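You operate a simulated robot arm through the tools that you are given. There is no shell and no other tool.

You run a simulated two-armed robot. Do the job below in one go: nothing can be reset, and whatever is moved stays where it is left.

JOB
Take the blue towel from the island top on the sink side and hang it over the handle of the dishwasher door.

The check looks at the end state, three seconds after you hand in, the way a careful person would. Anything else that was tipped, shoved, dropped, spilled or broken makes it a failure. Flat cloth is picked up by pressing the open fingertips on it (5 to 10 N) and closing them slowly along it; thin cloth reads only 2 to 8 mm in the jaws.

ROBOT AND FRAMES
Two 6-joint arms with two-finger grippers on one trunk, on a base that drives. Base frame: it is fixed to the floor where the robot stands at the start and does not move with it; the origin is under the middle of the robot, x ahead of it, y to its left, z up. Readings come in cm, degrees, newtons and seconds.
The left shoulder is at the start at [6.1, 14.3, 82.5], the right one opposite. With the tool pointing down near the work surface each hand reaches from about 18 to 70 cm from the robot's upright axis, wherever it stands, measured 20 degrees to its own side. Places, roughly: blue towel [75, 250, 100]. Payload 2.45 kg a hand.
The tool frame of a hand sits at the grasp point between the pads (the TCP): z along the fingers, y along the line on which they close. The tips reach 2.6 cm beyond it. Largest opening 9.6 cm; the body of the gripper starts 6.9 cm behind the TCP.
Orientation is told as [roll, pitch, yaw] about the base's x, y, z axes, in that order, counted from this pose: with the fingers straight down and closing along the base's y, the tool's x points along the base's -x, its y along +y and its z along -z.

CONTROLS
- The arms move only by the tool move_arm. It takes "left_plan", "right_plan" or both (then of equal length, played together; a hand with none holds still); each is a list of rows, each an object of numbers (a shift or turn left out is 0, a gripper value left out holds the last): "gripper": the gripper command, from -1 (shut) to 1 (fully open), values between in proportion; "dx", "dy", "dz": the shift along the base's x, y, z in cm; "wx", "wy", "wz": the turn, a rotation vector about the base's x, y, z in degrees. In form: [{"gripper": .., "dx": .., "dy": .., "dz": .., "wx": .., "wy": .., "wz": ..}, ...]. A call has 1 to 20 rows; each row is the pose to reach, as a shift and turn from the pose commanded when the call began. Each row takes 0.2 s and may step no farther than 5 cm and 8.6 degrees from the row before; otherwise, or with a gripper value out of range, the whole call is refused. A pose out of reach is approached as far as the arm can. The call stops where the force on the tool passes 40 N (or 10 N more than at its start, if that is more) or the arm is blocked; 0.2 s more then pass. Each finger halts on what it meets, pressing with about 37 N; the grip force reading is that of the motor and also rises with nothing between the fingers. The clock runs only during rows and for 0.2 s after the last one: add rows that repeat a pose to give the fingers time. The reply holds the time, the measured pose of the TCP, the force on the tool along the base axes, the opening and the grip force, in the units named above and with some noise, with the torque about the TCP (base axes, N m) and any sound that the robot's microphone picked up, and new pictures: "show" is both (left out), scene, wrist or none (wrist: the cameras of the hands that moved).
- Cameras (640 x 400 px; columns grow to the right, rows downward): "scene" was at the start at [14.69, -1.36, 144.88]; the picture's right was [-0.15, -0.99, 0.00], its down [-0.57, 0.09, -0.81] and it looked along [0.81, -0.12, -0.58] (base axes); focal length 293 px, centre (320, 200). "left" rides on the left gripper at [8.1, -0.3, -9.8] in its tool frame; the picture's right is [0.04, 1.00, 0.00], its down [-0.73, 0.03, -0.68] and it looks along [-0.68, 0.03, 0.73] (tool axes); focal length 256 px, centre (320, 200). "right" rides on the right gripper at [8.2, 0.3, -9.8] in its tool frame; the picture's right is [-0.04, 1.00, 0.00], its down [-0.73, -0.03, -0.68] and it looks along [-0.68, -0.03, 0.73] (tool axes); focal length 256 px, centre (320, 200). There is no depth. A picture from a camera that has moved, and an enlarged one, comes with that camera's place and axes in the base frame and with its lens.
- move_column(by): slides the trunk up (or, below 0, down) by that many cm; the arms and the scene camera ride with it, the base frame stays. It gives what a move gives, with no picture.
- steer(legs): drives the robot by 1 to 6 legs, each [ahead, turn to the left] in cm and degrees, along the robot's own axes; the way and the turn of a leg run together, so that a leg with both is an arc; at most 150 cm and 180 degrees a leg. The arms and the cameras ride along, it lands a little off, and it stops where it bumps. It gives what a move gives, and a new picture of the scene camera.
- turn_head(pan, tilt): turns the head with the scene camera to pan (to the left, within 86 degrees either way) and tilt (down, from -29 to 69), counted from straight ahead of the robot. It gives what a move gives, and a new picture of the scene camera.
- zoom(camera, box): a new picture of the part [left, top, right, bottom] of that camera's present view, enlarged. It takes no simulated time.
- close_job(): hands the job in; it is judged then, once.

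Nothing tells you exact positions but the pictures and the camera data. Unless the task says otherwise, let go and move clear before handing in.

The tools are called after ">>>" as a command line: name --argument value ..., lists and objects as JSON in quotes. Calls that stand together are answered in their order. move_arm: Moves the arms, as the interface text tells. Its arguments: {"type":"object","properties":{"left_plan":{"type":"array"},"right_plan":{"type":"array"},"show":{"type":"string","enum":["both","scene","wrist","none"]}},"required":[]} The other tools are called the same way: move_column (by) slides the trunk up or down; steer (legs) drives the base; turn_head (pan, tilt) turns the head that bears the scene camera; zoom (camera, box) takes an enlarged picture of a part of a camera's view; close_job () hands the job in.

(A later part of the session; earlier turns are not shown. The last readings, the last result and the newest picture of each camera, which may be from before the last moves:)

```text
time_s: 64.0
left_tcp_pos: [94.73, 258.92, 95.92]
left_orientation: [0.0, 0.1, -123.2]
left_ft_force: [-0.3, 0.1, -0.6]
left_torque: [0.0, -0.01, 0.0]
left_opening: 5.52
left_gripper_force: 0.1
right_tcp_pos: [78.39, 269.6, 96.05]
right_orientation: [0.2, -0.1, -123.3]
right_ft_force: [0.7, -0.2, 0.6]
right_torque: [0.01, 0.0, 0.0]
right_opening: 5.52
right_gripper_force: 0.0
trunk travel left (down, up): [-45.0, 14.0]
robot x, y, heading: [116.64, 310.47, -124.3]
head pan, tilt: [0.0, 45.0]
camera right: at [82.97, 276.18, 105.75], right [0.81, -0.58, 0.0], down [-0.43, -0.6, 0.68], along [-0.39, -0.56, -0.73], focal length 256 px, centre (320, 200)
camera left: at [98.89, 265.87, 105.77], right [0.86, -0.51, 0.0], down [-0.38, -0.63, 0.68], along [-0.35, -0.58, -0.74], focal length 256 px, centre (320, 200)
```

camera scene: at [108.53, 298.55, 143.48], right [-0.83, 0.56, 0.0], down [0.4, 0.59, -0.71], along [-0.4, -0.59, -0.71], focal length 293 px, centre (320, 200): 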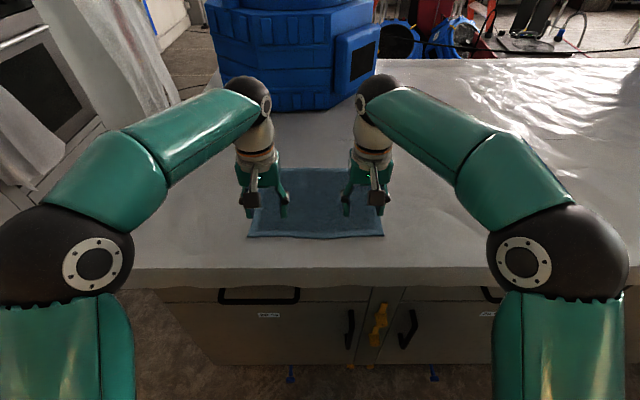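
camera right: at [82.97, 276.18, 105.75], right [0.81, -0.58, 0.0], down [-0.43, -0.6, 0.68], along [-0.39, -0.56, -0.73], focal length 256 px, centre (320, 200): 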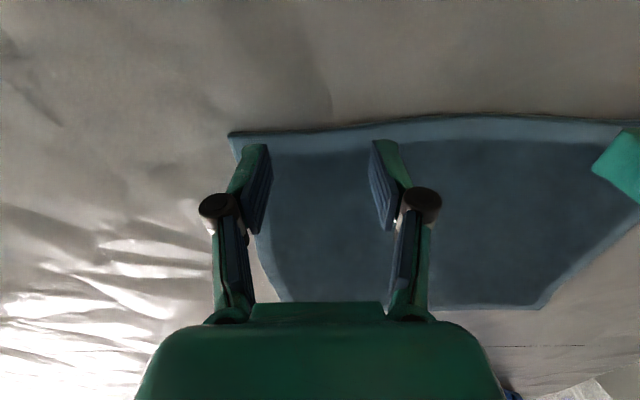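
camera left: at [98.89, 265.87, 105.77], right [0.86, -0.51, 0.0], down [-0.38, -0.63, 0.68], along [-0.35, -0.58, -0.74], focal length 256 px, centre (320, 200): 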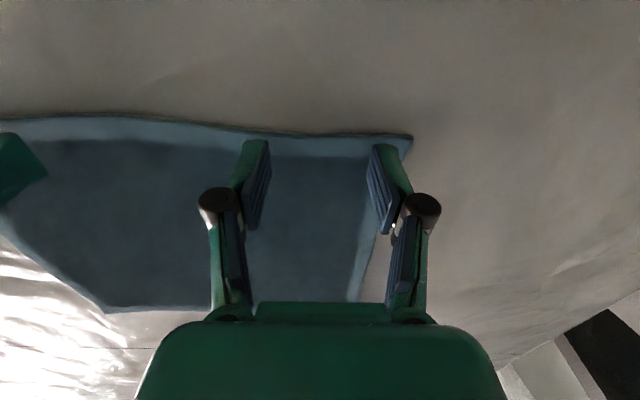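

There's no contact yet, so I'll keep lowering in small steps.

>>> move_arm --left_plan '[{"dz": -0.3}, {"dz": -0.6}]' --right_plan '[{"dz": -0.3}, {"dz": -0.6}]' --show "none"

>>> move_arm --left_plan '[{"dz": -0.2}, {"dz": -0.4}]' --right_plan '[{"dz": -0.2}, {"dz": -0.4}]' --show "none"

```text
time_s: 64.6
left_tcp_pos: [94.54, 258.83, 95.24]
left_orientation: [0.0, 0.1, -123.2]
left_ft_force: [0.6, -0.1, -0.3]
left_torque: [0.02, 0.02, 0.01]
left_opening: 5.54
left_gripper_force: 0.0
right_tcp_pos: [78.21, 269.51, 95.4]
right_orientation: [0.0, -0.2, -123.3]
right_ft_force: [0.1, 0.7, 0.1]
right_torque: [0.02, -0.02, 0.02]
right_opening: 5.52
right_gripper_force: 0.0
trunk travel left (down, up): [-45.0, 14.0]
robot x, y, heading: [116.78, 310.51, -124.0]
head pan, tilt: [0.0, 45.0]
```

```text
time_s: 65.2
left_tcp_pos: [94.6, 258.86, 94.99]
left_orientation: [0.0, 0.2, -123.2]
left_ft_force: [-0.3, 0.6, -0.9]
left_torque: [0.0, 0.0, 0.0]
left_opening: 5.53
left_gripper_force: 0.1
right_tcp_pos: [78.24, 269.54, 94.96]
right_orientation: [0.1, -0.1, -123.3]
right_ft_force: [0.2, 0.0, -0.3]
right_torque: [-0.02, 0.04, 0.0]
right_opening: 5.52
right_gripper_force: 0.0
trunk travel left (down, up): [-45.0, 14.0]
robot x, y, heading: [116.89, 310.38, -124.0]
head pan, tilt: [0.0, 45.0]
```

>>> move_arm --left_plan '[{"dz": -0.2}, {"dz": -0.4}]' --right_plan '[{"dz": -0.2}, {"dz": -0.4}]' --show "none"

>>> move_arm --left_plan '[{"dz": -0.2}, {"dz": -0.3}]' --right_plan '[{"dz": -0.2}, {"dz": -0.3}]' --show "wrist"

```text
time_s: 65.8
left_tcp_pos: [94.65, 258.9, 94.77]
left_orientation: [0.0, 0.0, -123.1]
left_ft_force: [0.0, -0.1, 4.8]
left_torque: [0.02, 0.0, 0.0]
left_opening: 5.58
left_gripper_force: 0.5
right_tcp_pos: [78.24, 269.57, 94.68]
right_orientation: [0.0, -0.2, -123.2]
right_ft_force: [-1.0, -2.0, 4.5]
right_torque: [-0.06, 0.03, -0.01]
right_opening: 5.56
right_gripper_force: 0.3
trunk travel left (down, up): [-45.0, 14.0]
robot x, y, heading: [116.52, 310.65, -124.2]
head pan, tilt: [0.0, 45.0]
```

```text
time_s: 66.4
left_tcp_pos: [94.65, 258.99, 94.51]
left_orientation: [-0.1, -0.3, -123.2]
left_ft_force: [-1.2, -0.1, 19.9]
left_torque: [0.08, 0.15, 0.04]
left_opening: 5.91
left_gripper_force: 6.8
right_tcp_pos: [78.41, 269.74, 94.59]
right_orientation: [0.1, -0.3, -123.2]
right_ft_force: [1.3, -0.2, 17.7]
right_torque: [-0.07, -0.22, -0.01]
right_opening: 5.79
right_gripper_force: 5.1
trunk travel left (down, up): [-45.0, 14.0]
robot x, y, heading: [116.83, 310.01, -124.0]
head pan, tilt: [0.0, 45.0]
camera right: at [83.03, 276.41, 104.26], right [0.81, -0.58, 0.0], down [-0.43, -0.59, 0.68], along [-0.4, -0.56, -0.73], focal length 256 px, centre (320, 200)
camera left: at [98.93, 265.99, 104.28], right [0.86, -0.51, 0.0], down [-0.38, -0.63, 0.68], along [-0.35, -0.58, -0.73], focal length 256 px, centre (320, 200)
```

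right: 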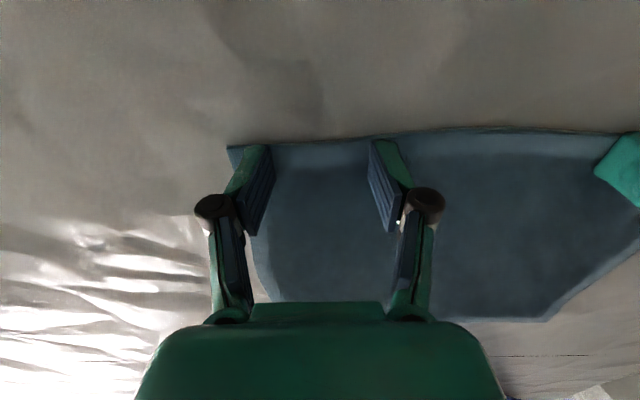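
left: 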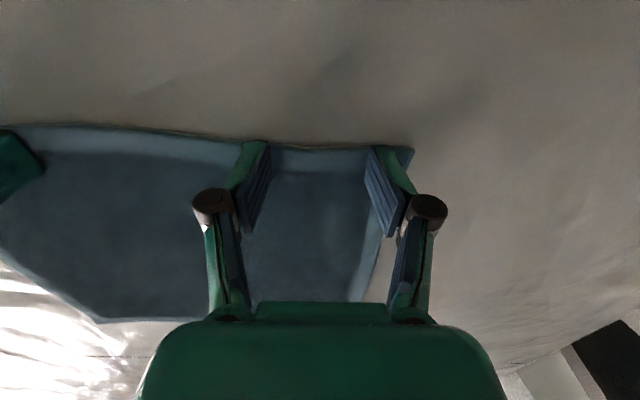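

Contact is at about 18–20 N, which is too much. I'll ease up slightly and then close the fingers slowly.

>>> move_arm --left_plan '[{"dz": 0.2}, {"dz": 0.2}]' --right_plan '[{"dz": 0.2}, {"dz": 0.2}]' --show "none"

>>> move_arm --left_plan '[{"gripper": 0.08}, {"gripper": 0.0}, {"gripper": -0.08}, {"gripper": -0.16}, {"gripper": -0.24}, {"gripper": -0.32}]' --right_plan '[{"gripper": 0.08}, {"gripper": 0.0}, {"gripper": -0.08}, {"gripper": -0.16}, {"gripper": -0.24}, {"gripper": -0.32}]' --show "wrist"

```text
time_s: 67.0
left_tcp_pos: [94.71, 259.07, 94.39]
left_orientation: [0.0, 0.0, -123.4]
left_ft_force: [-2.7, 1.5, 18.6]
left_torque: [0.18, 0.33, -0.04]
left_opening: 5.56
left_gripper_force: 9.1
right_tcp_pos: [78.47, 269.76, 94.6]
right_orientation: [0.1, -0.2, -123.2]
right_ft_force: [4.1, -1.3, 16.7]
right_torque: [-0.19, -0.31, 0.03]
right_opening: 5.4
right_gripper_force: 8.1
trunk travel left (down, up): [-45.0, 14.0]
robot x, y, heading: [116.77, 310.23, -124.0]
head pan, tilt: [0.0, 45.0]
```

```text
time_s: 68.4
left_tcp_pos: [94.86, 259.19, 94.8]
left_orientation: [-0.3, -0.4, -123.2]
left_ft_force: [-13.4, 8.3, 31.8]
left_torque: [0.5, 0.74, -0.01]
left_opening: 3.16
left_gripper_force: 13.8
right_tcp_pos: [78.54, 269.83, 94.79]
right_orientation: [0.0, -0.3, -123.2]
right_ft_force: [7.8, -6.4, 24.0]
right_torque: [-0.4, -0.63, -0.01]
right_opening: 3.62
right_gripper_force: 6.1
trunk travel left (down, up): [-45.0, 14.0]
robot x, y, heading: [116.17, 310.39, -124.0]
head pan, tilt: [0.0, 45.0]
camera right: at [83.19, 276.54, 104.53], right [0.81, -0.58, 0.0], down [-0.42, -0.59, 0.68], along [-0.4, -0.56, -0.73], focal length 256 px, centre (320, 200)
camera left: at [99.06, 266.18, 104.6], right [0.86, -0.51, 0.0], down [-0.37, -0.63, 0.68], along [-0.35, -0.58, -0.73], focal length 256 px, centre (320, 200)
```

right: 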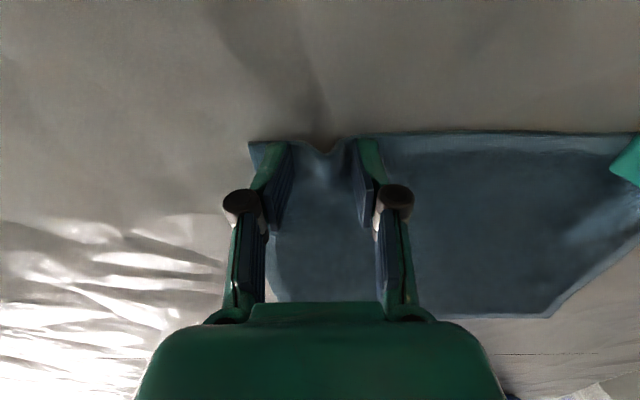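
left: 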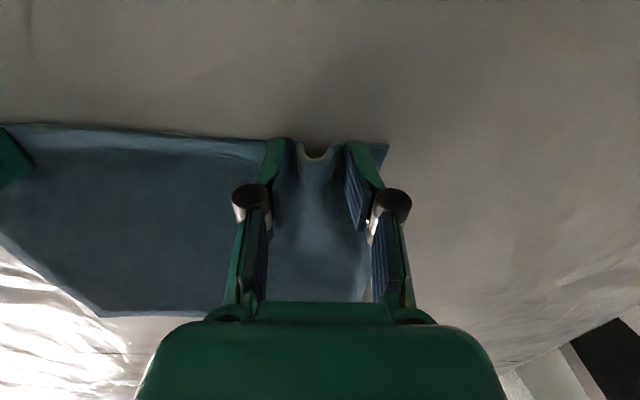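

The cloth is gathering between the fingers on both hands. The fingertips dip as they close and the force climbs to about 30 N, so I'll raise slightly while I continue closing.

>>> move_arm --left_plan '[{"dz": 0.25, "gripper": -0.32}, {"dz": 0.35, "gripper": -0.4}, {"dz": 0.4, "gripper": -0.48}, {"dz": 0.45, "gripper": -0.56}, {"dz": 0.5, "gripper": -0.64}, {"dz": 0.5, "gripper": -0.7}]' --right_plan '[{"dz": 0.2, "gripper": -0.34}, {"dz": 0.25, "gripper": -0.42}, {"dz": 0.3, "gripper": -0.5}, {"dz": 0.35, "gripper": -0.58}, {"dz": 0.4, "gripper": -0.66}, {"dz": 0.4, "gripper": -0.72}]' --show "wrist"

```text
time_s: 69.8
left_tcp_pos: [94.78, 259.02, 94.88]
left_orientation: [0.2, 0.1, -123.3]
left_ft_force: [-1.4, 1.7, 8.8]
left_torque: [0.01, 0.07, 0.03]
left_opening: 1.46
left_gripper_force: 0.0
right_tcp_pos: [78.37, 269.8, 94.86]
right_orientation: [0.0, -0.2, -123.3]
right_ft_force: [3.5, 0.2, 12.1]
right_torque: [-0.01, -0.12, -0.01]
right_opening: 1.4
right_gripper_force: 0.4
trunk travel left (down, up): [-45.0, 14.0]
robot x, y, heading: [116.58, 310.15, -123.9]
head pan, tilt: [0.0, 45.0]
camera right: at [82.99, 276.44, 104.64], right [0.81, -0.58, 0.0], down [-0.42, -0.6, 0.68], along [-0.4, -0.55, -0.73], focal length 256 px, centre (320, 200)
camera left: at [98.98, 266.01, 104.76], right [0.86, -0.51, 0.0], down [-0.38, -0.63, 0.68], along [-0.35, -0.58, -0.74], focal length 256 px, centre (320, 200)
```

right: 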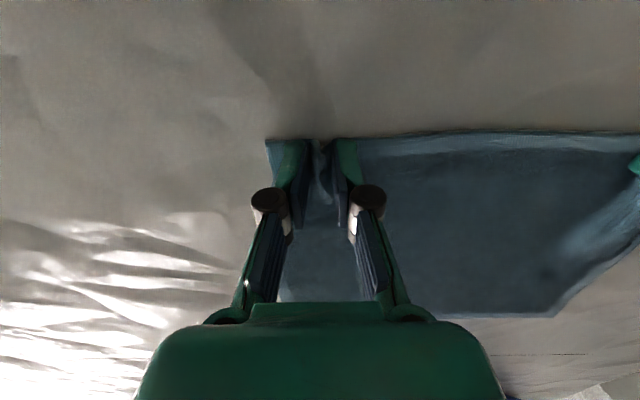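
left: 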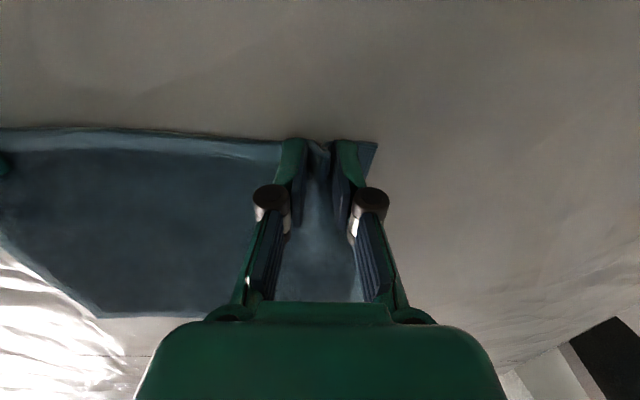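

The folds sit nicely between the pads with about 10 N of press. I'll close fully now.

>>> move_arm --left_plan '[{"gripper": -0.78}, {"gripper": -0.86}, {"gripper": -0.93}, {"gripper": -1}, {"gripper": -1}, {"gripper": -1}]' --right_plan '[{"gripper": -0.8}, {"gripper": -0.87}, {"gripper": -0.94}, {"gripper": -1}, {"gripper": -1}, {"gripper": -1}]' --show "wrist"

>>> move_arm --left_plan '[{"dz": 1}, {"dz": 3}, {"dz": 5}]' --right_plan '[{"dz": 1}, {"dz": 3}, {"dz": 5}]'

```text
time_s: 71.2
left_tcp_pos: [94.54, 259.0, 94.92]
left_orientation: [0.0, 0.0, -123.3]
left_ft_force: [-3.4, 2.3, 2.4]
left_torque: [0.08, 0.06, 0.02]
left_opening: 0.44
left_gripper_force: 33.3
right_tcp_pos: [78.33, 269.75, 94.79]
right_orientation: [0.1, -0.1, -123.2]
right_ft_force: [4.1, -0.7, 8.8]
right_torque: [0.0, -0.09, -0.01]
right_opening: 0.35
right_gripper_force: 32.6
trunk travel left (down, up): [-45.0, 14.0]
robot x, y, heading: [116.43, 310.3, -123.9]
head pan, tilt: [0.0, 45.0]
camera right: at [82.98, 276.35, 104.63], right [0.81, -0.58, 0.0], down [-0.43, -0.6, 0.68], along [-0.39, -0.56, -0.73], focal length 256 px, centre (320, 200)
camera left: at [98.9, 265.97, 104.77], right [0.86, -0.51, 0.0], down [-0.38, -0.63, 0.68], along [-0.35, -0.58, -0.74], focal length 256 px, centre (320, 200)
```

right: 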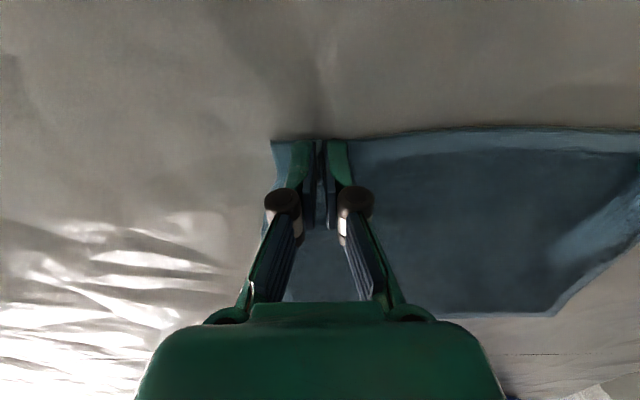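
left: 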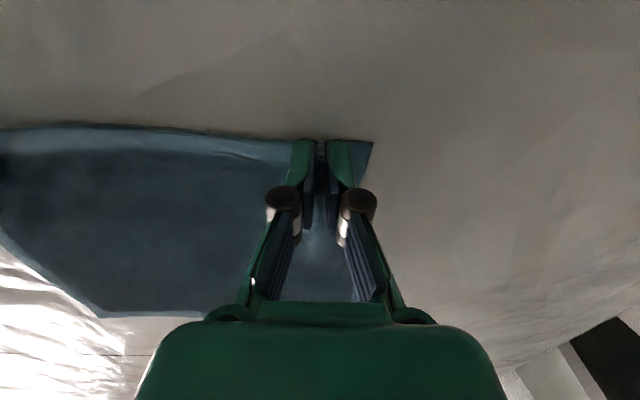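

```text
time_s: 72.0
left_tcp_pos: [94.8, 258.85, 99.96]
left_orientation: [-0.1, 0.1, -123.2]
left_ft_force: [-4.7, 3.5, -0.3]
left_torque: [0.08, 0.16, 0.04]
left_opening: 0.45
left_gripper_force: 33.4
right_tcp_pos: [78.38, 269.68, 99.85]
right_orientation: [0.1, -0.1, -123.2]
right_ft_force: [4.5, -3.0, 0.1]
right_torque: [-0.05, -0.11, 0.03]
right_opening: 0.39
right_gripper_force: 30.8
trunk travel left (down, up): [-45.0, 14.0]
robot x, y, heading: [116.42, 310.2, -124.0]
head pan, tilt: [0.0, 45.0]
camera scene: at [108.48, 298.49, 143.46], right [-0.83, 0.56, 0.0], down [0.4, 0.59, -0.71], along [-0.4, -0.59, -0.71], focal length 293 px, centre (320, 200)
camera right: at [83.01, 276.4, 109.67], right [0.81, -0.58, 0.0], down [-0.43, -0.6, 0.68], along [-0.39, -0.56, -0.73], focal length 256 px, centre (320, 200)
camera left: at [98.99, 265.82, 109.87], right [0.86, -0.51, 0.0], down [-0.38, -0.63, 0.68], along [-0.35, -0.58, -0.74], focal length 256 px, centre (320, 200)
```

scene: 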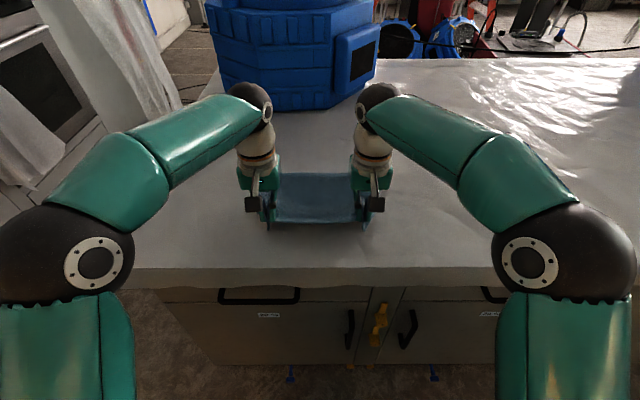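
right: 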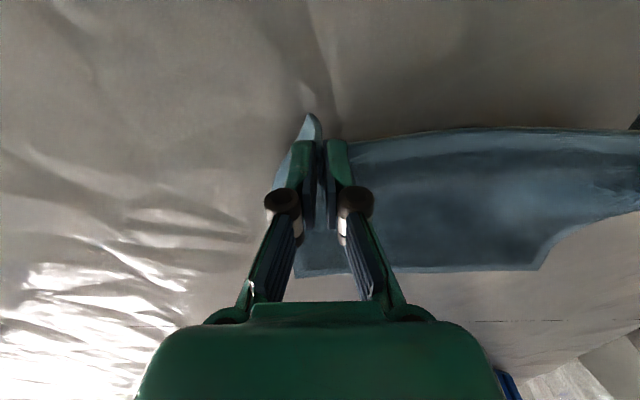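
left: 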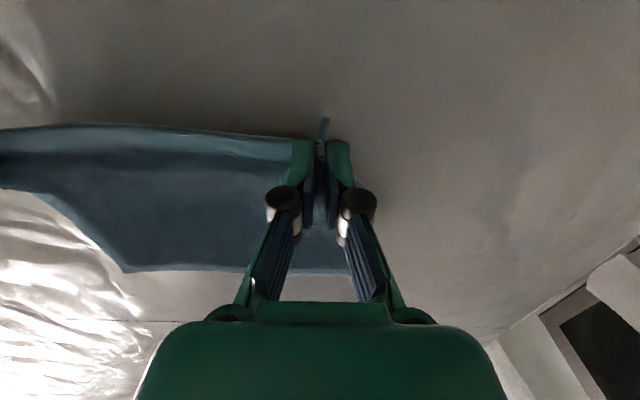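

Both ends are held, with a little sideways tension between the hands. I'll ease the hands about 1 cm closer and lift the towel well clear of the island.

>>> move_arm --left_plan '[{"dx": -0.3, "dy": 0.2, "dz": 2}, {"dx": -0.6, "dy": 0.4, "dz": 5}, {"dx": -0.6, "dy": 0.4, "dz": 9}, {"dx": -0.6, "dy": 0.4, "dz": 13}, {"dx": -0.6, "dy": 0.4, "dz": 17}, {"dx": -0.6, "dy": 0.4, "dz": 21}, {"dx": -0.6, "dy": 0.4, "dz": 23}]' --right_plan '[{"dx": 0.3, "dy": -0.2, "dz": 2}, {"dx": 0.6, "dy": -0.4, "dz": 5}, {"dx": 0.6, "dy": -0.4, "dz": 9}, {"dx": 0.6, "dy": -0.4, "dz": 13}, {"dx": 0.6, "dy": -0.4, "dz": 17}, {"dx": 0.6, "dy": -0.4, "dz": 21}, {"dx": 0.6, "dy": -0.4, "dz": 23}]'

```text
time_s: 73.6
left_tcp_pos: [97.07, 262.95, 116.77]
left_orientation: [-0.1, -0.1, -123.2]
left_ft_force: [-1.2, 1.8, -0.4]
left_torque: [0.02, 0.1, 0.02]
left_opening: 0.53
left_gripper_force: 33.3
left hand out of reach, approached as far as the arm can: row 5, 6, 7
right_tcp_pos: [81.34, 273.95, 116.86]
right_orientation: [0.1, -0.3, -123.1]
right_ft_force: [2.4, -1.4, 1.2]
right_torque: [-0.06, -0.03, 0.0]
right_opening: 0.33
right_gripper_force: 32.8
right hand out of reach, approached as far as the arm can: row 4, 5, 6, 7
trunk travel left (down, up): [-45.0, 14.0]
robot x, y, heading: [116.53, 310.25, -124.1]
head pan, tilt: [0.0, 45.0]
camera scene: at [108.59, 298.66, 143.49], right [-0.83, 0.56, 0.0], down [0.39, 0.59, -0.71], along [-0.4, -0.59, -0.71], focal length 293 px, centre (320, 200)
camera right: at [85.92, 280.71, 126.61], right [0.82, -0.58, 0.0], down [-0.42, -0.59, 0.68], along [-0.39, -0.56, -0.73], focal length 256 px, centre (320, 200)
camera left: at [101.37, 269.95, 126.57], right [0.86, -0.52, 0.0], down [-0.38, -0.63, 0.68], along [-0.35, -0.58, -0.73], focal length 256 px, centre (320, 200)
```

scene: 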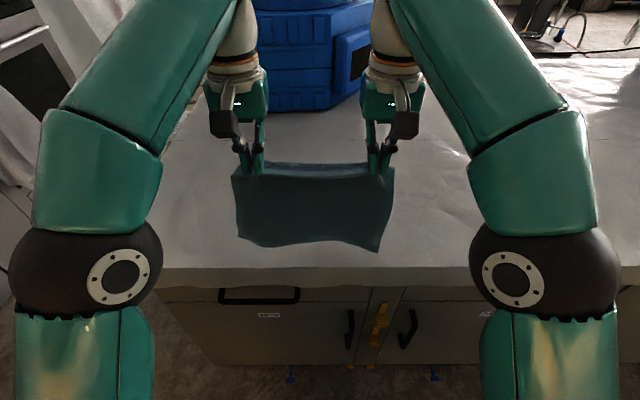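
right: 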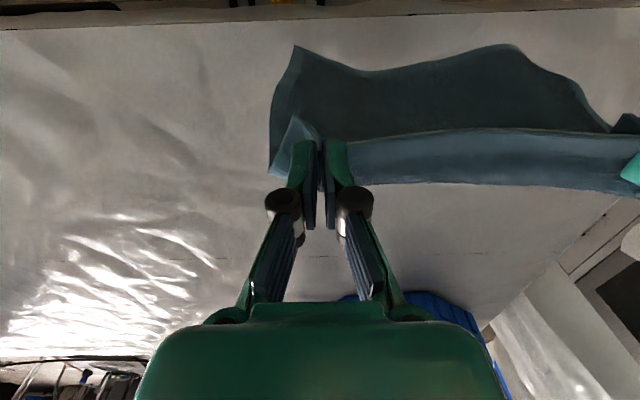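
left: 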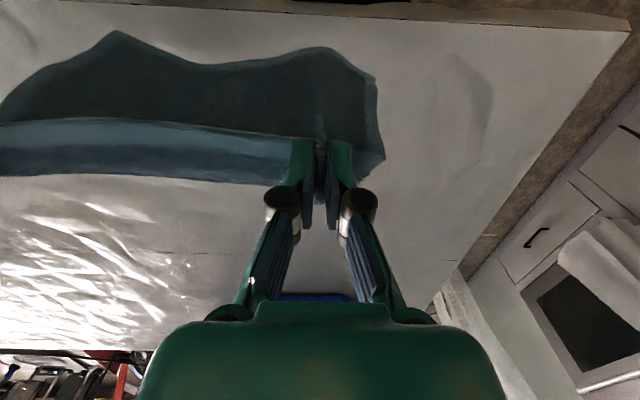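

The towel is securely held by both hands, hanging flat. I'll raise the trunk, pull the hands in, back off from the island and turn toward the gap.

>>> move_column --by 8

>>> move_arm --left_plan '[{"dx": 2.2, "dy": 3.3}, {"dx": 4.4, "dy": 6.6}, {"dx": 6.1, "dy": 9.1}]' --right_plan '[{"dx": 2.2, "dy": 3.3}, {"dx": 4.4, "dy": 6.6}, {"dx": 6.1, "dy": 9.1}]' --show "none"

>>> steer --legs '[[-20, 0]]'

```text
time_s: 74.8
left_tcp_pos: [96.88, 262.67, 124.63]
left_orientation: [0.0, 0.0, -123.4]
left_ft_force: [-2.4, 0.8, -0.4]
left_torque: [0.09, 0.05, 0.0]
left_opening: 0.56
left_gripper_force: 34.6
right_tcp_pos: [80.99, 273.86, 124.63]
right_orientation: [0.2, -0.2, -123.2]
right_ft_force: [1.8, -0.7, 0.6]
right_torque: [-0.04, -0.05, 0.04]
right_opening: 0.31
right_gripper_force: 30.6
trunk travel left (down, up): [-53.0, 6.0]
robot x, y, heading: [116.65, 310.91, -124.0]
head pan, tilt: [0.0, 45.0]
```

```text
time_s: 75.6
left_tcp_pos: [103.2, 272.11, 124.6]
left_orientation: [-0.1, -0.2, -123.3]
left_ft_force: [-1.7, 2.4, 0.2]
left_torque: [0.01, 0.05, 0.0]
left_opening: 0.45
left_gripper_force: 31.6
right_tcp_pos: [87.35, 283.31, 124.87]
right_orientation: [0.2, -0.3, -123.2]
right_ft_force: [3.4, -1.0, -0.4]
right_torque: [-0.1, -0.05, 0.01]
right_opening: 0.28
right_gripper_force: 31.3
trunk travel left (down, up): [-53.0, 6.0]
robot x, y, heading: [116.42, 310.53, -124.2]
head pan, tilt: [0.0, 45.0]
```

```text
time_s: 77.2
left_tcp_pos: [114.15, 288.22, 124.71]
left_orientation: [0.0, -0.1, -123.3]
left_ft_force: [-2.1, 1.4, 0.5]
left_torque: [0.05, 0.12, 0.0]
left_opening: 0.38
left_gripper_force: 33.0
right_tcp_pos: [98.32, 299.66, 124.9]
right_orientation: [0.1, -0.3, -123.2]
right_ft_force: [3.1, -1.5, 0.5]
right_torque: [-0.1, -0.06, -0.01]
right_opening: 0.34
right_gripper_force: 32.4
trunk travel left (down, up): [-53.0, 6.0]
robot x, y, heading: [127.3, 326.8, -123.9]
head pan, tilt: [0.0, 45.0]
camera scene: at [119.65, 315.09, 151.49], right [-0.83, 0.56, 0.0], down [0.39, 0.59, -0.71], along [-0.4, -0.59, -0.71], focal length 293 px, centre (320, 200)
```

scene: 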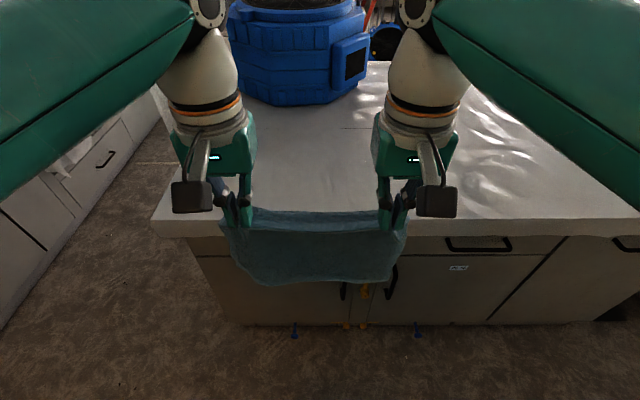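

The towel hangs clear. I'll turn right to face along the gap and drive to the dishwasher.

>>> steer --legs '[[0, -91]]'

>>> turn_head --pan -40 --tilt 40

```text
time_s: 82.0
left_tcp_pos: [89.35, 340.7, 124.72]
left_orientation: [0.2, -0.1, 146.0]
left_ft_force: [1.4, 3.7, 0.9]
left_torque: [0.1, -0.01, 0.07]
left_opening: 0.36
left_gripper_force: 31.2
right_tcp_pos: [100.83, 356.29, 124.91]
right_orientation: [0.2, -0.2, 146.1]
right_ft_force: [-1.7, -3.6, -0.6]
right_torque: [-0.06, 0.11, 0.1]
right_opening: 0.4
right_gripper_force: 32.2
trunk travel left (down, up): [-53.0, 6.0]
robot x, y, heading: [124.06, 321.6, 145.4]
head pan, tilt: [0.0, 45.0]
camera scene: at [112.65, 329.95, 151.48], right [0.57, 0.82, 0.0], down [0.58, -0.4, -0.71], along [-0.58, 0.4, -0.71], focal length 293 px, centre (320, 200)
```

scene: 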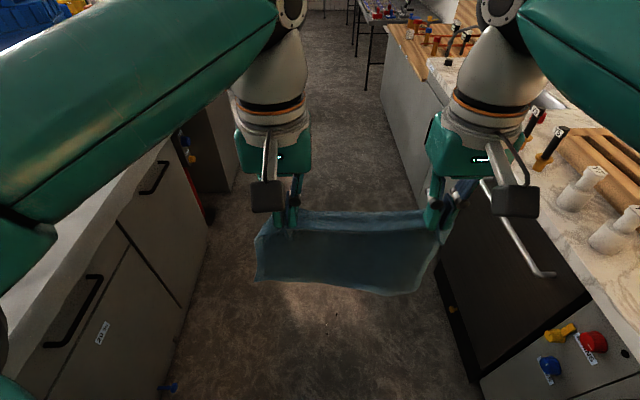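

```text
time_s: 83.0
left_tcp_pos: [89.31, 340.94, 124.71]
left_orientation: [-0.1, 0.0, 145.8]
left_ft_force: [2.1, 2.8, -0.3]
left_torque: [0.03, -0.02, 0.01]
left_opening: 0.5
left_gripper_force: 33.2
right_tcp_pos: [101.05, 356.57, 124.9]
right_orientation: [0.1, -0.3, 146.0]
right_ft_force: [-1.7, -1.6, 0.2]
right_torque: [-0.07, 0.07, 0.04]
right_opening: 0.48
right_gripper_force: 33.9
trunk travel left (down, up): [-53.0, 6.0]
robot x, y, heading: [124.41, 321.96, 145.4]
head pan, tilt: [-40.0, 40.0]
camera scene: at [117.06, 333.7, 152.18], right [0.96, 0.27, 0.0], down [0.17, -0.62, -0.77], along [-0.2, 0.74, -0.64], focal length 293 px, centre (320, 200)
```

scene: 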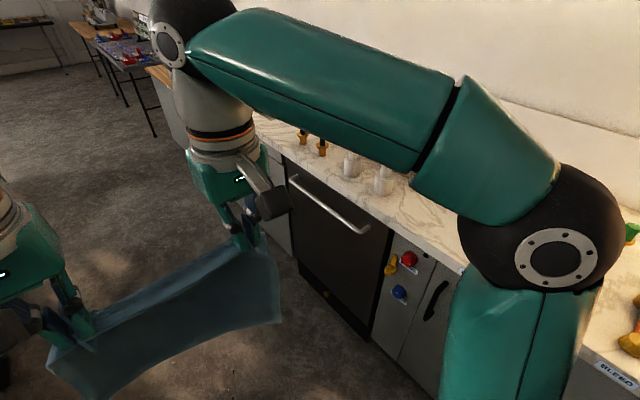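

>>> zoom --camera "scene" --box '[270, 140, 430, 240]'

```text
4.00 times, centred on (350, 190) of scene
camera zoom: at [117.06, 333.7, 152.18], right [0.96, 0.27, 0.0], down [0.17, -0.62, -0.77], along [-0.2, 0.74, -0.64], focal length 1172 px, centre (200, 240)
```

zoom: 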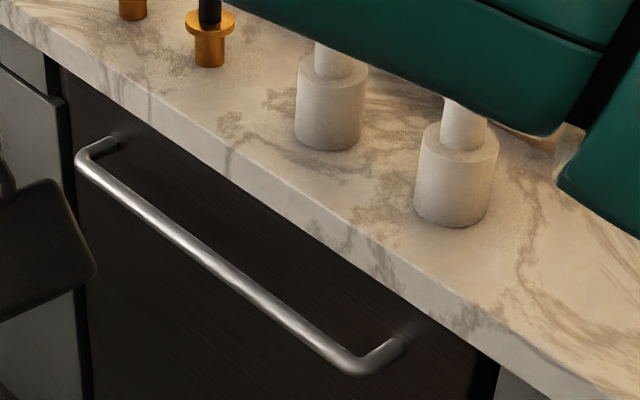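

The bar handle runs from about lateral −182 to −142, near u ≈ 397.5 and z ≈ 78, with roughly 4.5 cm standoff from the door. I'll drive along to its middle and turn right to face it.

>>> steer --legs '[[79, 0]]'

>>> steer --legs '[[0, -45]]'

>>> steer --legs '[[0, -45]]'

>>> turn_head --pan 0 --tilt 45

```text
time_s: 87.3
left_tcp_pos: [25.09, 385.91, 124.64]
left_orientation: [-0.1, 0.0, 145.4]
left_ft_force: [1.6, 2.8, -0.6]
left_torque: [0.06, -0.05, 0.0]
left_opening: 0.4
left_gripper_force: 31.6
right_tcp_pos: [36.77, 401.34, 124.85]
right_orientation: [0.1, -0.3, 145.5]
right_ft_force: [-2.1, -2.8, 0.6]
right_torque: [-0.08, 0.02, 0.04]
right_opening: 0.28
right_gripper_force: 31.3
trunk travel left (down, up): [-53.0, 6.0]
robot x, y, heading: [59.88, 366.71, 145.1]
head pan, tilt: [-40.0, 40.0]
camera scene: at [52.77, 378.4, 152.19], right [0.97, 0.26, 0.0], down [0.17, -0.62, -0.77], along [-0.2, 0.74, -0.64], focal length 293 px, centre (320, 200)
```

scene: 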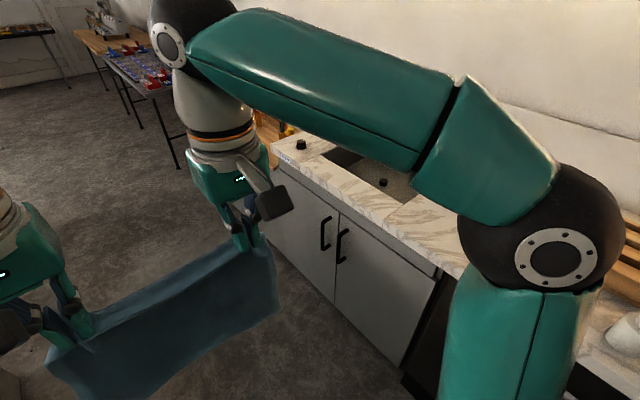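

```text
time_s: 90.0
left_tcp_pos: [47.87, 404.65, 124.76]
left_orientation: [-0.1, 0.1, 102.0]
left_ft_force: [2.8, 1.0, 0.4]
left_torque: [0.08, -0.04, 0.04]
left_opening: 0.56
left_gripper_force: 36.2
right_tcp_pos: [66.92, 407.8, 124.9]
right_orientation: [0.0, -0.2, 102.2]
right_ft_force: [-3.1, -0.6, -0.4]
right_torque: [-0.08, 0.03, 0.08]
right_opening: 0.29
right_gripper_force: 30.7
trunk travel left (down, up): [-53.0, 6.0]
robot x, y, heading: [57.83, 366.34, 101.5]
head pan, tilt: [-40.0, 40.0]
camera scene: at [60.14, 379.55, 152.19], right [0.88, -0.47, 0.0], down [-0.3, -0.57, -0.77], along [0.36, 0.67, -0.64], focal length 293 px, centre (320, 200)
```

scene: 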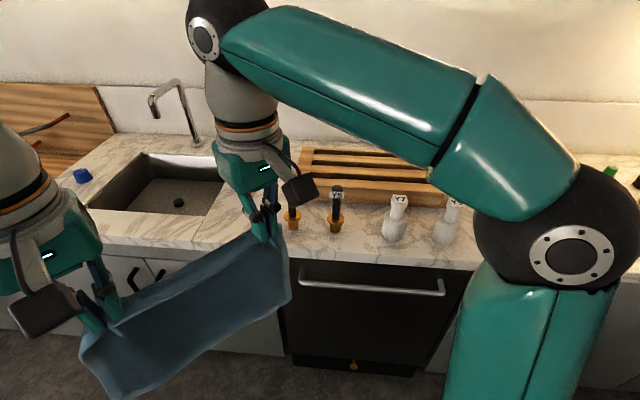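

```text
time_s: 92.7
left_tcp_pos: [77.62, 400.31, 124.83]
left_orientation: [-0.1, 0.1, 57.4]
left_ft_force: [2.0, -2.2, -0.9]
left_torque: [0.0, -0.05, 0.04]
left_opening: 0.48
left_gripper_force: 31.4
right_tcp_pos: [93.67, 389.29, 124.95]
right_orientation: [0.2, -0.2, 57.4]
right_ft_force: [-2.2, 2.2, -1.3]
right_torque: [-0.02, 0.05, 0.0]
right_opening: 0.46
right_gripper_force: 34.3
trunk travel left (down, up): [-53.0, 6.0]
robot x, y, heading: [55.14, 367.76, 57.5]
head pan, tilt: [-40.0, 40.0]
camera scene: at [66.31, 375.48, 152.19], right [0.3, -0.95, 0.0], down [-0.61, -0.19, -0.77], along [0.73, 0.23, -0.64], focal length 293 px, centre (320, 200)
```

scene: 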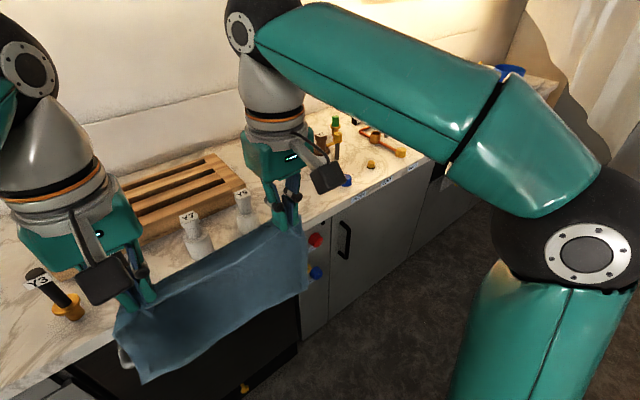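

```text
time_s: 93.7
left_tcp_pos: [77.7, 400.18, 124.77]
left_orientation: [0.1, 0.0, 57.3]
left_ft_force: [3.8, -2.0, 1.5]
left_torque: [-0.05, -0.02, 0.08]
left_opening: 0.39
left_gripper_force: 32.3
right_tcp_pos: [93.58, 389.07, 124.97]
right_orientation: [0.2, -0.2, 57.5]
right_ft_force: [-2.4, 2.5, 0.0]
right_torque: [0.02, 0.08, 0.05]
right_opening: 0.3
right_gripper_force: 30.9
trunk travel left (down, up): [-53.0, 6.0]
robot x, y, heading: [54.9, 367.69, 57.4]
head pan, tilt: [0.0, 45.0]
camera scene: at [62.62, 379.68, 151.47], right [0.84, -0.54, 0.0], down [-0.38, -0.6, -0.71], along [0.38, 0.6, -0.71], focal length 293 px, centre (320, 200)
```

scene: 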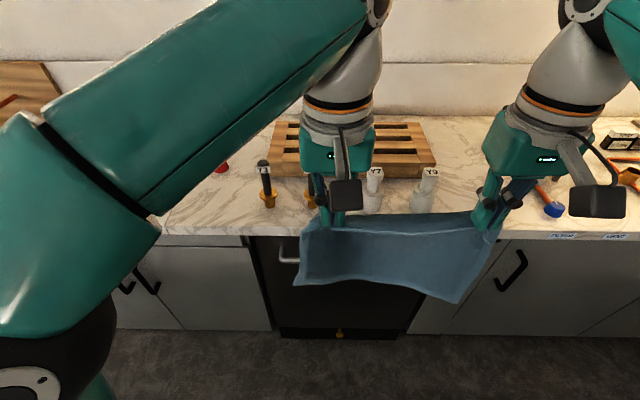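

I'm facing the dishwasher with the hands parallel to the bar at u ≈ 372.6, though offset about 6 cm to the right of the handle's middle. I'll drive forward a little, lower the trunk, and shift the hands left.

>>> steer --legs '[[14, 0]]'

>>> move_column --by -24

>>> turn_head --pan 0 --tilt 45

```text
time_s: 95.1
left_tcp_pos: [85.59, 412.64, 124.81]
left_orientation: [-0.1, 0.1, 57.3]
left_ft_force: [3.5, -0.6, -0.6]
left_torque: [-0.12, -0.04, 0.01]
left_opening: 0.56
left_gripper_force: 36.6
right_tcp_pos: [101.42, 401.47, 125.01]
right_orientation: [0.1, -0.1, 57.5]
right_ft_force: [-1.7, 1.9, -1.0]
right_torque: [0.0, 0.08, 0.03]
right_opening: 0.5
right_gripper_force: 33.9
trunk travel left (down, up): [-53.0, 6.0]
robot x, y, heading: [62.57, 380.03, 57.4]
head pan, tilt: [0.0, 45.0]
camera scene: at [70.46, 392.15, 151.44], right [0.84, -0.54, 0.0], down [-0.38, -0.6, -0.71], along [0.38, 0.59, -0.71], focal length 293 px, centre (320, 200)
```

scene: 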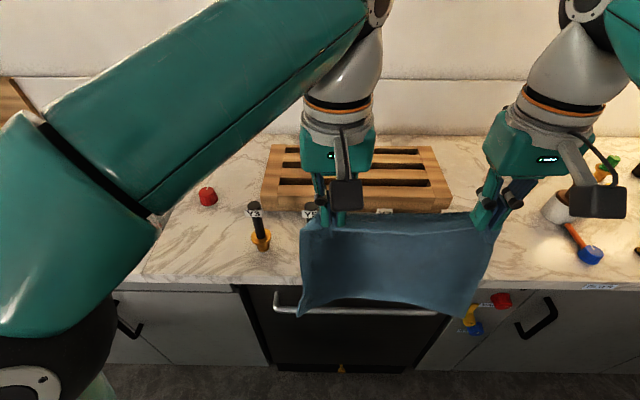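

```text
time_s: 97.6
left_tcp_pos: [85.5, 412.4, 100.9]
left_orientation: [-0.1, 0.0, 57.4]
left_ft_force: [2.1, -1.7, 0.3]
left_torque: [-0.1, -0.14, -0.03]
left_opening: 0.34
left_gripper_force: 31.5
right_tcp_pos: [101.31, 401.32, 101.1]
right_orientation: [0.1, -0.3, 57.5]
right_ft_force: [-3.6, 1.3, -0.4]
right_torque: [0.05, 0.05, 0.02]
right_opening: 0.39
right_gripper_force: 31.6
trunk travel left (down, up): [-29.0, 30.0]
robot x, y, heading: [63.21, 379.91, 57.1]
head pan, tilt: [0.0, 45.0]
```

```text
time_s: 98.2
left_tcp_pos: [85.48, 412.33, 100.89]
left_orientation: [-0.1, 0.0, 57.4]
left_ft_force: [1.9, -2.0, -0.3]
left_torque: [-0.05, -0.04, 0.01]
left_opening: 0.51
left_gripper_force: 32.9
right_tcp_pos: [101.31, 401.39, 101.12]
right_orientation: [0.1, -0.2, 57.5]
right_ft_force: [-1.6, 2.1, 0.4]
right_torque: [0.02, 0.06, 0.03]
right_opening: 0.47
right_gripper_force: 34.6
trunk travel left (down, up): [-29.0, 30.0]
robot x, y, heading: [62.63, 379.95, 57.5]
head pan, tilt: [0.0, 45.0]
camera scene: at [70.33, 391.93, 127.47], right [0.84, -0.54, 0.0], down [-0.38, -0.6, -0.71], along [0.38, 0.6, -0.71], focal length 293 px, centre (320, 200)
```

scene: 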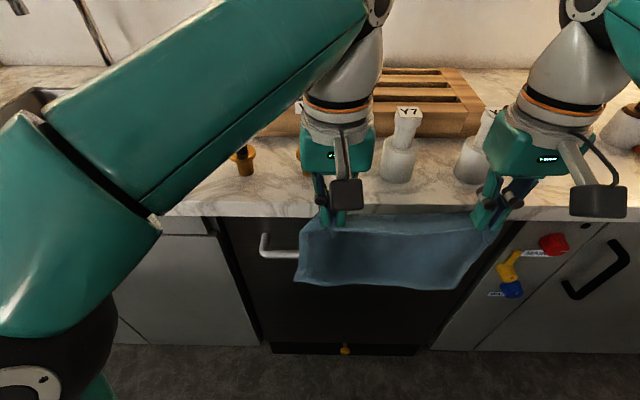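

>>> zoom --camera "scene" --box '[210, 190, 350, 278]'

>>> zoom --camera "left" --box '[0, 0, 640, 400]'

>>> zoom --camera "right" --box '[0, 0, 640, 400]'

```text
4.55 times, centred on (280, 234) of scene
camera zoom: at [70.33, 391.93, 127.47], right [0.84, -0.54, 0.0], down [-0.38, -0.6, -0.71], along [0.38, 0.6, -0.71], focal length 1332 px, centre (502, 46)
```

zoom: 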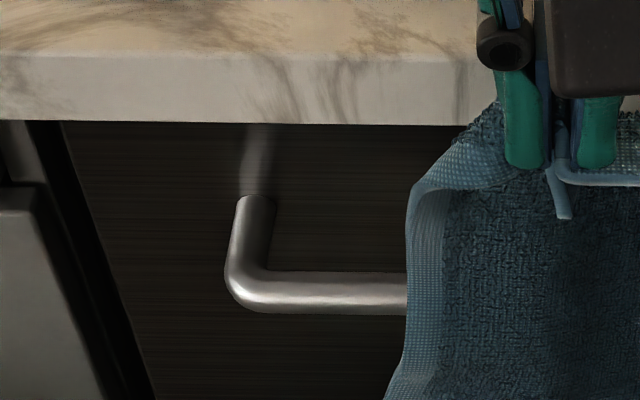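

```text
1.00 times, centred on (320, 200) of left (not enlarged: the box is as wide or as high as the picture)
camera zoom: at [81.34, 405.38, 110.69], right [-0.86, 0.51, 0.0], down [0.37, 0.63, 0.68], along [0.34, 0.59, -0.73], focal length 256 px, centre (320, 200)
```

zoom: 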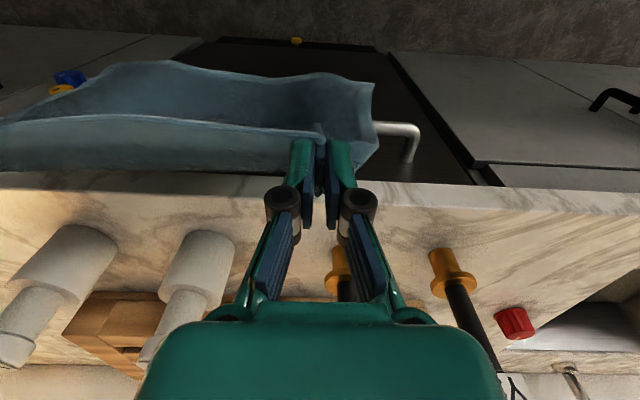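

```text
1.00 times, centred on (320, 200) of right (not enlarged: the box is as wide or as high as the picture)
camera zoom: at [96.57, 394.54, 110.84], right [-0.82, 0.57, 0.0], down [0.42, 0.6, 0.68], along [0.39, 0.56, -0.73], focal length 256 px, centre (320, 200)
```

zoom: 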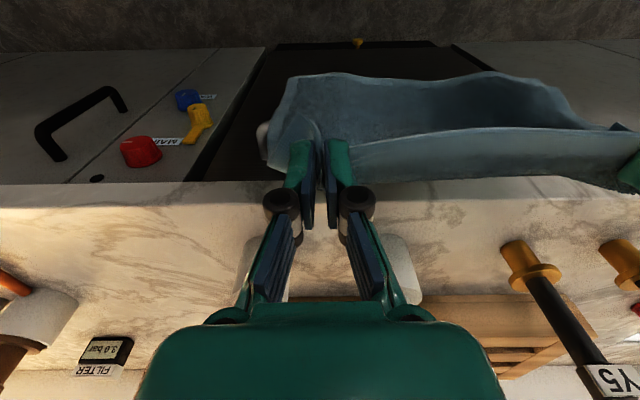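

The handle shows well: about 1.8 cm thick, standing off roughly 4.8 cm from the door, so there's close to 3.9 cm of gap behind it. I'll shift both hands 4 cm left, tilt the fingers about 10° toward the door, lower them in front of the bar, and measure again.

>>> move_arm --left_plan '[{"dx": -1.6, "dy": 1.1, "dz": -2, "wx": 2, "wy": -1.4}, {"dx": -3.3, "dy": 2.3, "dz": -5, "wx": 4.1, "wy": -2.8}, {"dx": -3.3, "dy": 2.3, "dz": -9, "wx": 6.2, "wy": -4.3}, {"dx": -3.3, "dy": 2.3, "dz": -12, "wx": 8.2, "wy": -5.7}, {"dx": -3.3, "dy": 2.3, "dz": -12, "wx": 8.2, "wy": -5.7}]' --right_plan '[{"dx": -1.6, "dy": 1.1, "dz": -2, "wx": 2, "wy": -1.4}, {"dx": -3.3, "dy": 2.3, "dz": -5, "wx": 4.1, "wy": -2.8}, {"dx": -3.3, "dy": 2.3, "dz": -9, "wx": 6.2, "wy": -4.3}, {"dx": -3.3, "dy": 2.3, "dz": -12, "wx": 8.2, "wy": -5.7}, {"dx": -3.3, "dy": 2.3, "dz": -12, "wx": 8.2, "wy": -5.7}]'

```text
time_s: 99.4
left_tcp_pos: [82.28, 414.79, 88.87]
left_orientation: [-0.5, -10.0, 57.4]
left_ft_force: [1.3, -1.5, -0.6]
left_torque: [-0.04, -0.16, -0.04]
left_opening: 0.36
left_gripper_force: 31.2
right_tcp_pos: [97.89, 403.59, 89.05]
right_orientation: [-0.2, -10.3, 57.6]
right_ft_force: [-1.9, 0.6, 0.1]
right_torque: [0.05, 0.02, 0.08]
right_opening: 0.27
right_gripper_force: 30.6
trunk travel left (down, up): [-29.0, 30.0]
robot x, y, heading: [62.77, 379.92, 57.6]
head pan, tilt: [0.0, 45.0]
camera scene: at [70.31, 391.93, 127.47], right [0.84, -0.54, 0.0], down [-0.38, -0.6, -0.71], along [0.38, 0.6, -0.71], focal length 293 px, centre (320, 200)
camera right: at [92.25, 395.51, 97.23], right [-0.82, 0.57, 0.0], down [0.34, 0.49, 0.8], along [0.45, 0.66, -0.6], focal length 256 px, centre (320, 200)
camera left: at [77.2, 406.41, 97.09], right [-0.86, 0.51, -0.02], down [0.3, 0.53, 0.8], along [0.41, 0.68, -0.6], focal length 256 px, centre (320, 200)
```

scene: 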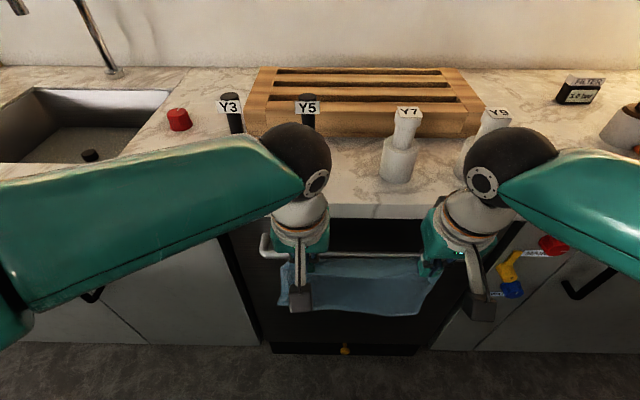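
right: 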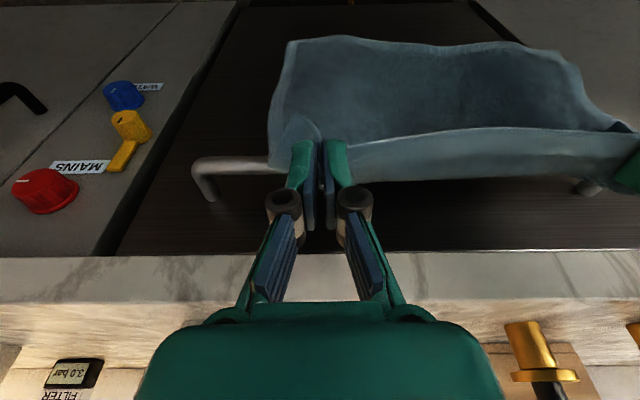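
left: 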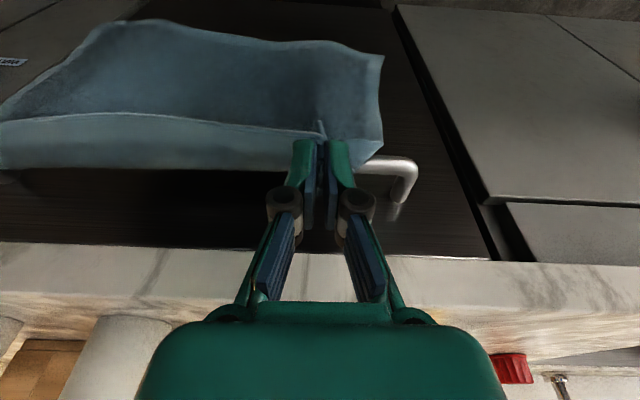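

>>> zoom --camera "left" --box '[340, 110, 500, 210]'

>>> zoom --camera "right" --box '[150, 110, 310, 210]'

```text
4.00 times, centred on (420, 160) of left
camera zoom: at [77.2, 406.41, 97.09], right [-0.86, 0.51, -0.02], down [0.3, 0.53, 0.8], along [0.41, 0.68, -0.6], focal length 1024 px, centre (-80, 360)
```

zoom: 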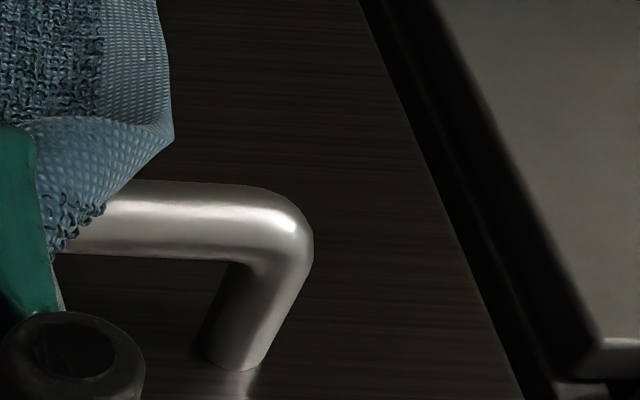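

```text
4.00 times, centred on (230, 160) of right
camera zoom: at [92.25, 395.51, 97.23], right [-0.82, 0.57, 0.0], down [0.34, 0.49, 0.8], along [0.45, 0.66, -0.6], focal length 1024 px, centre (680, 360)
```

zoom: 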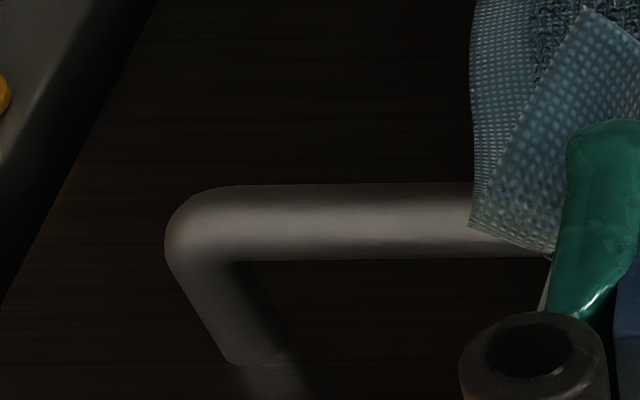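

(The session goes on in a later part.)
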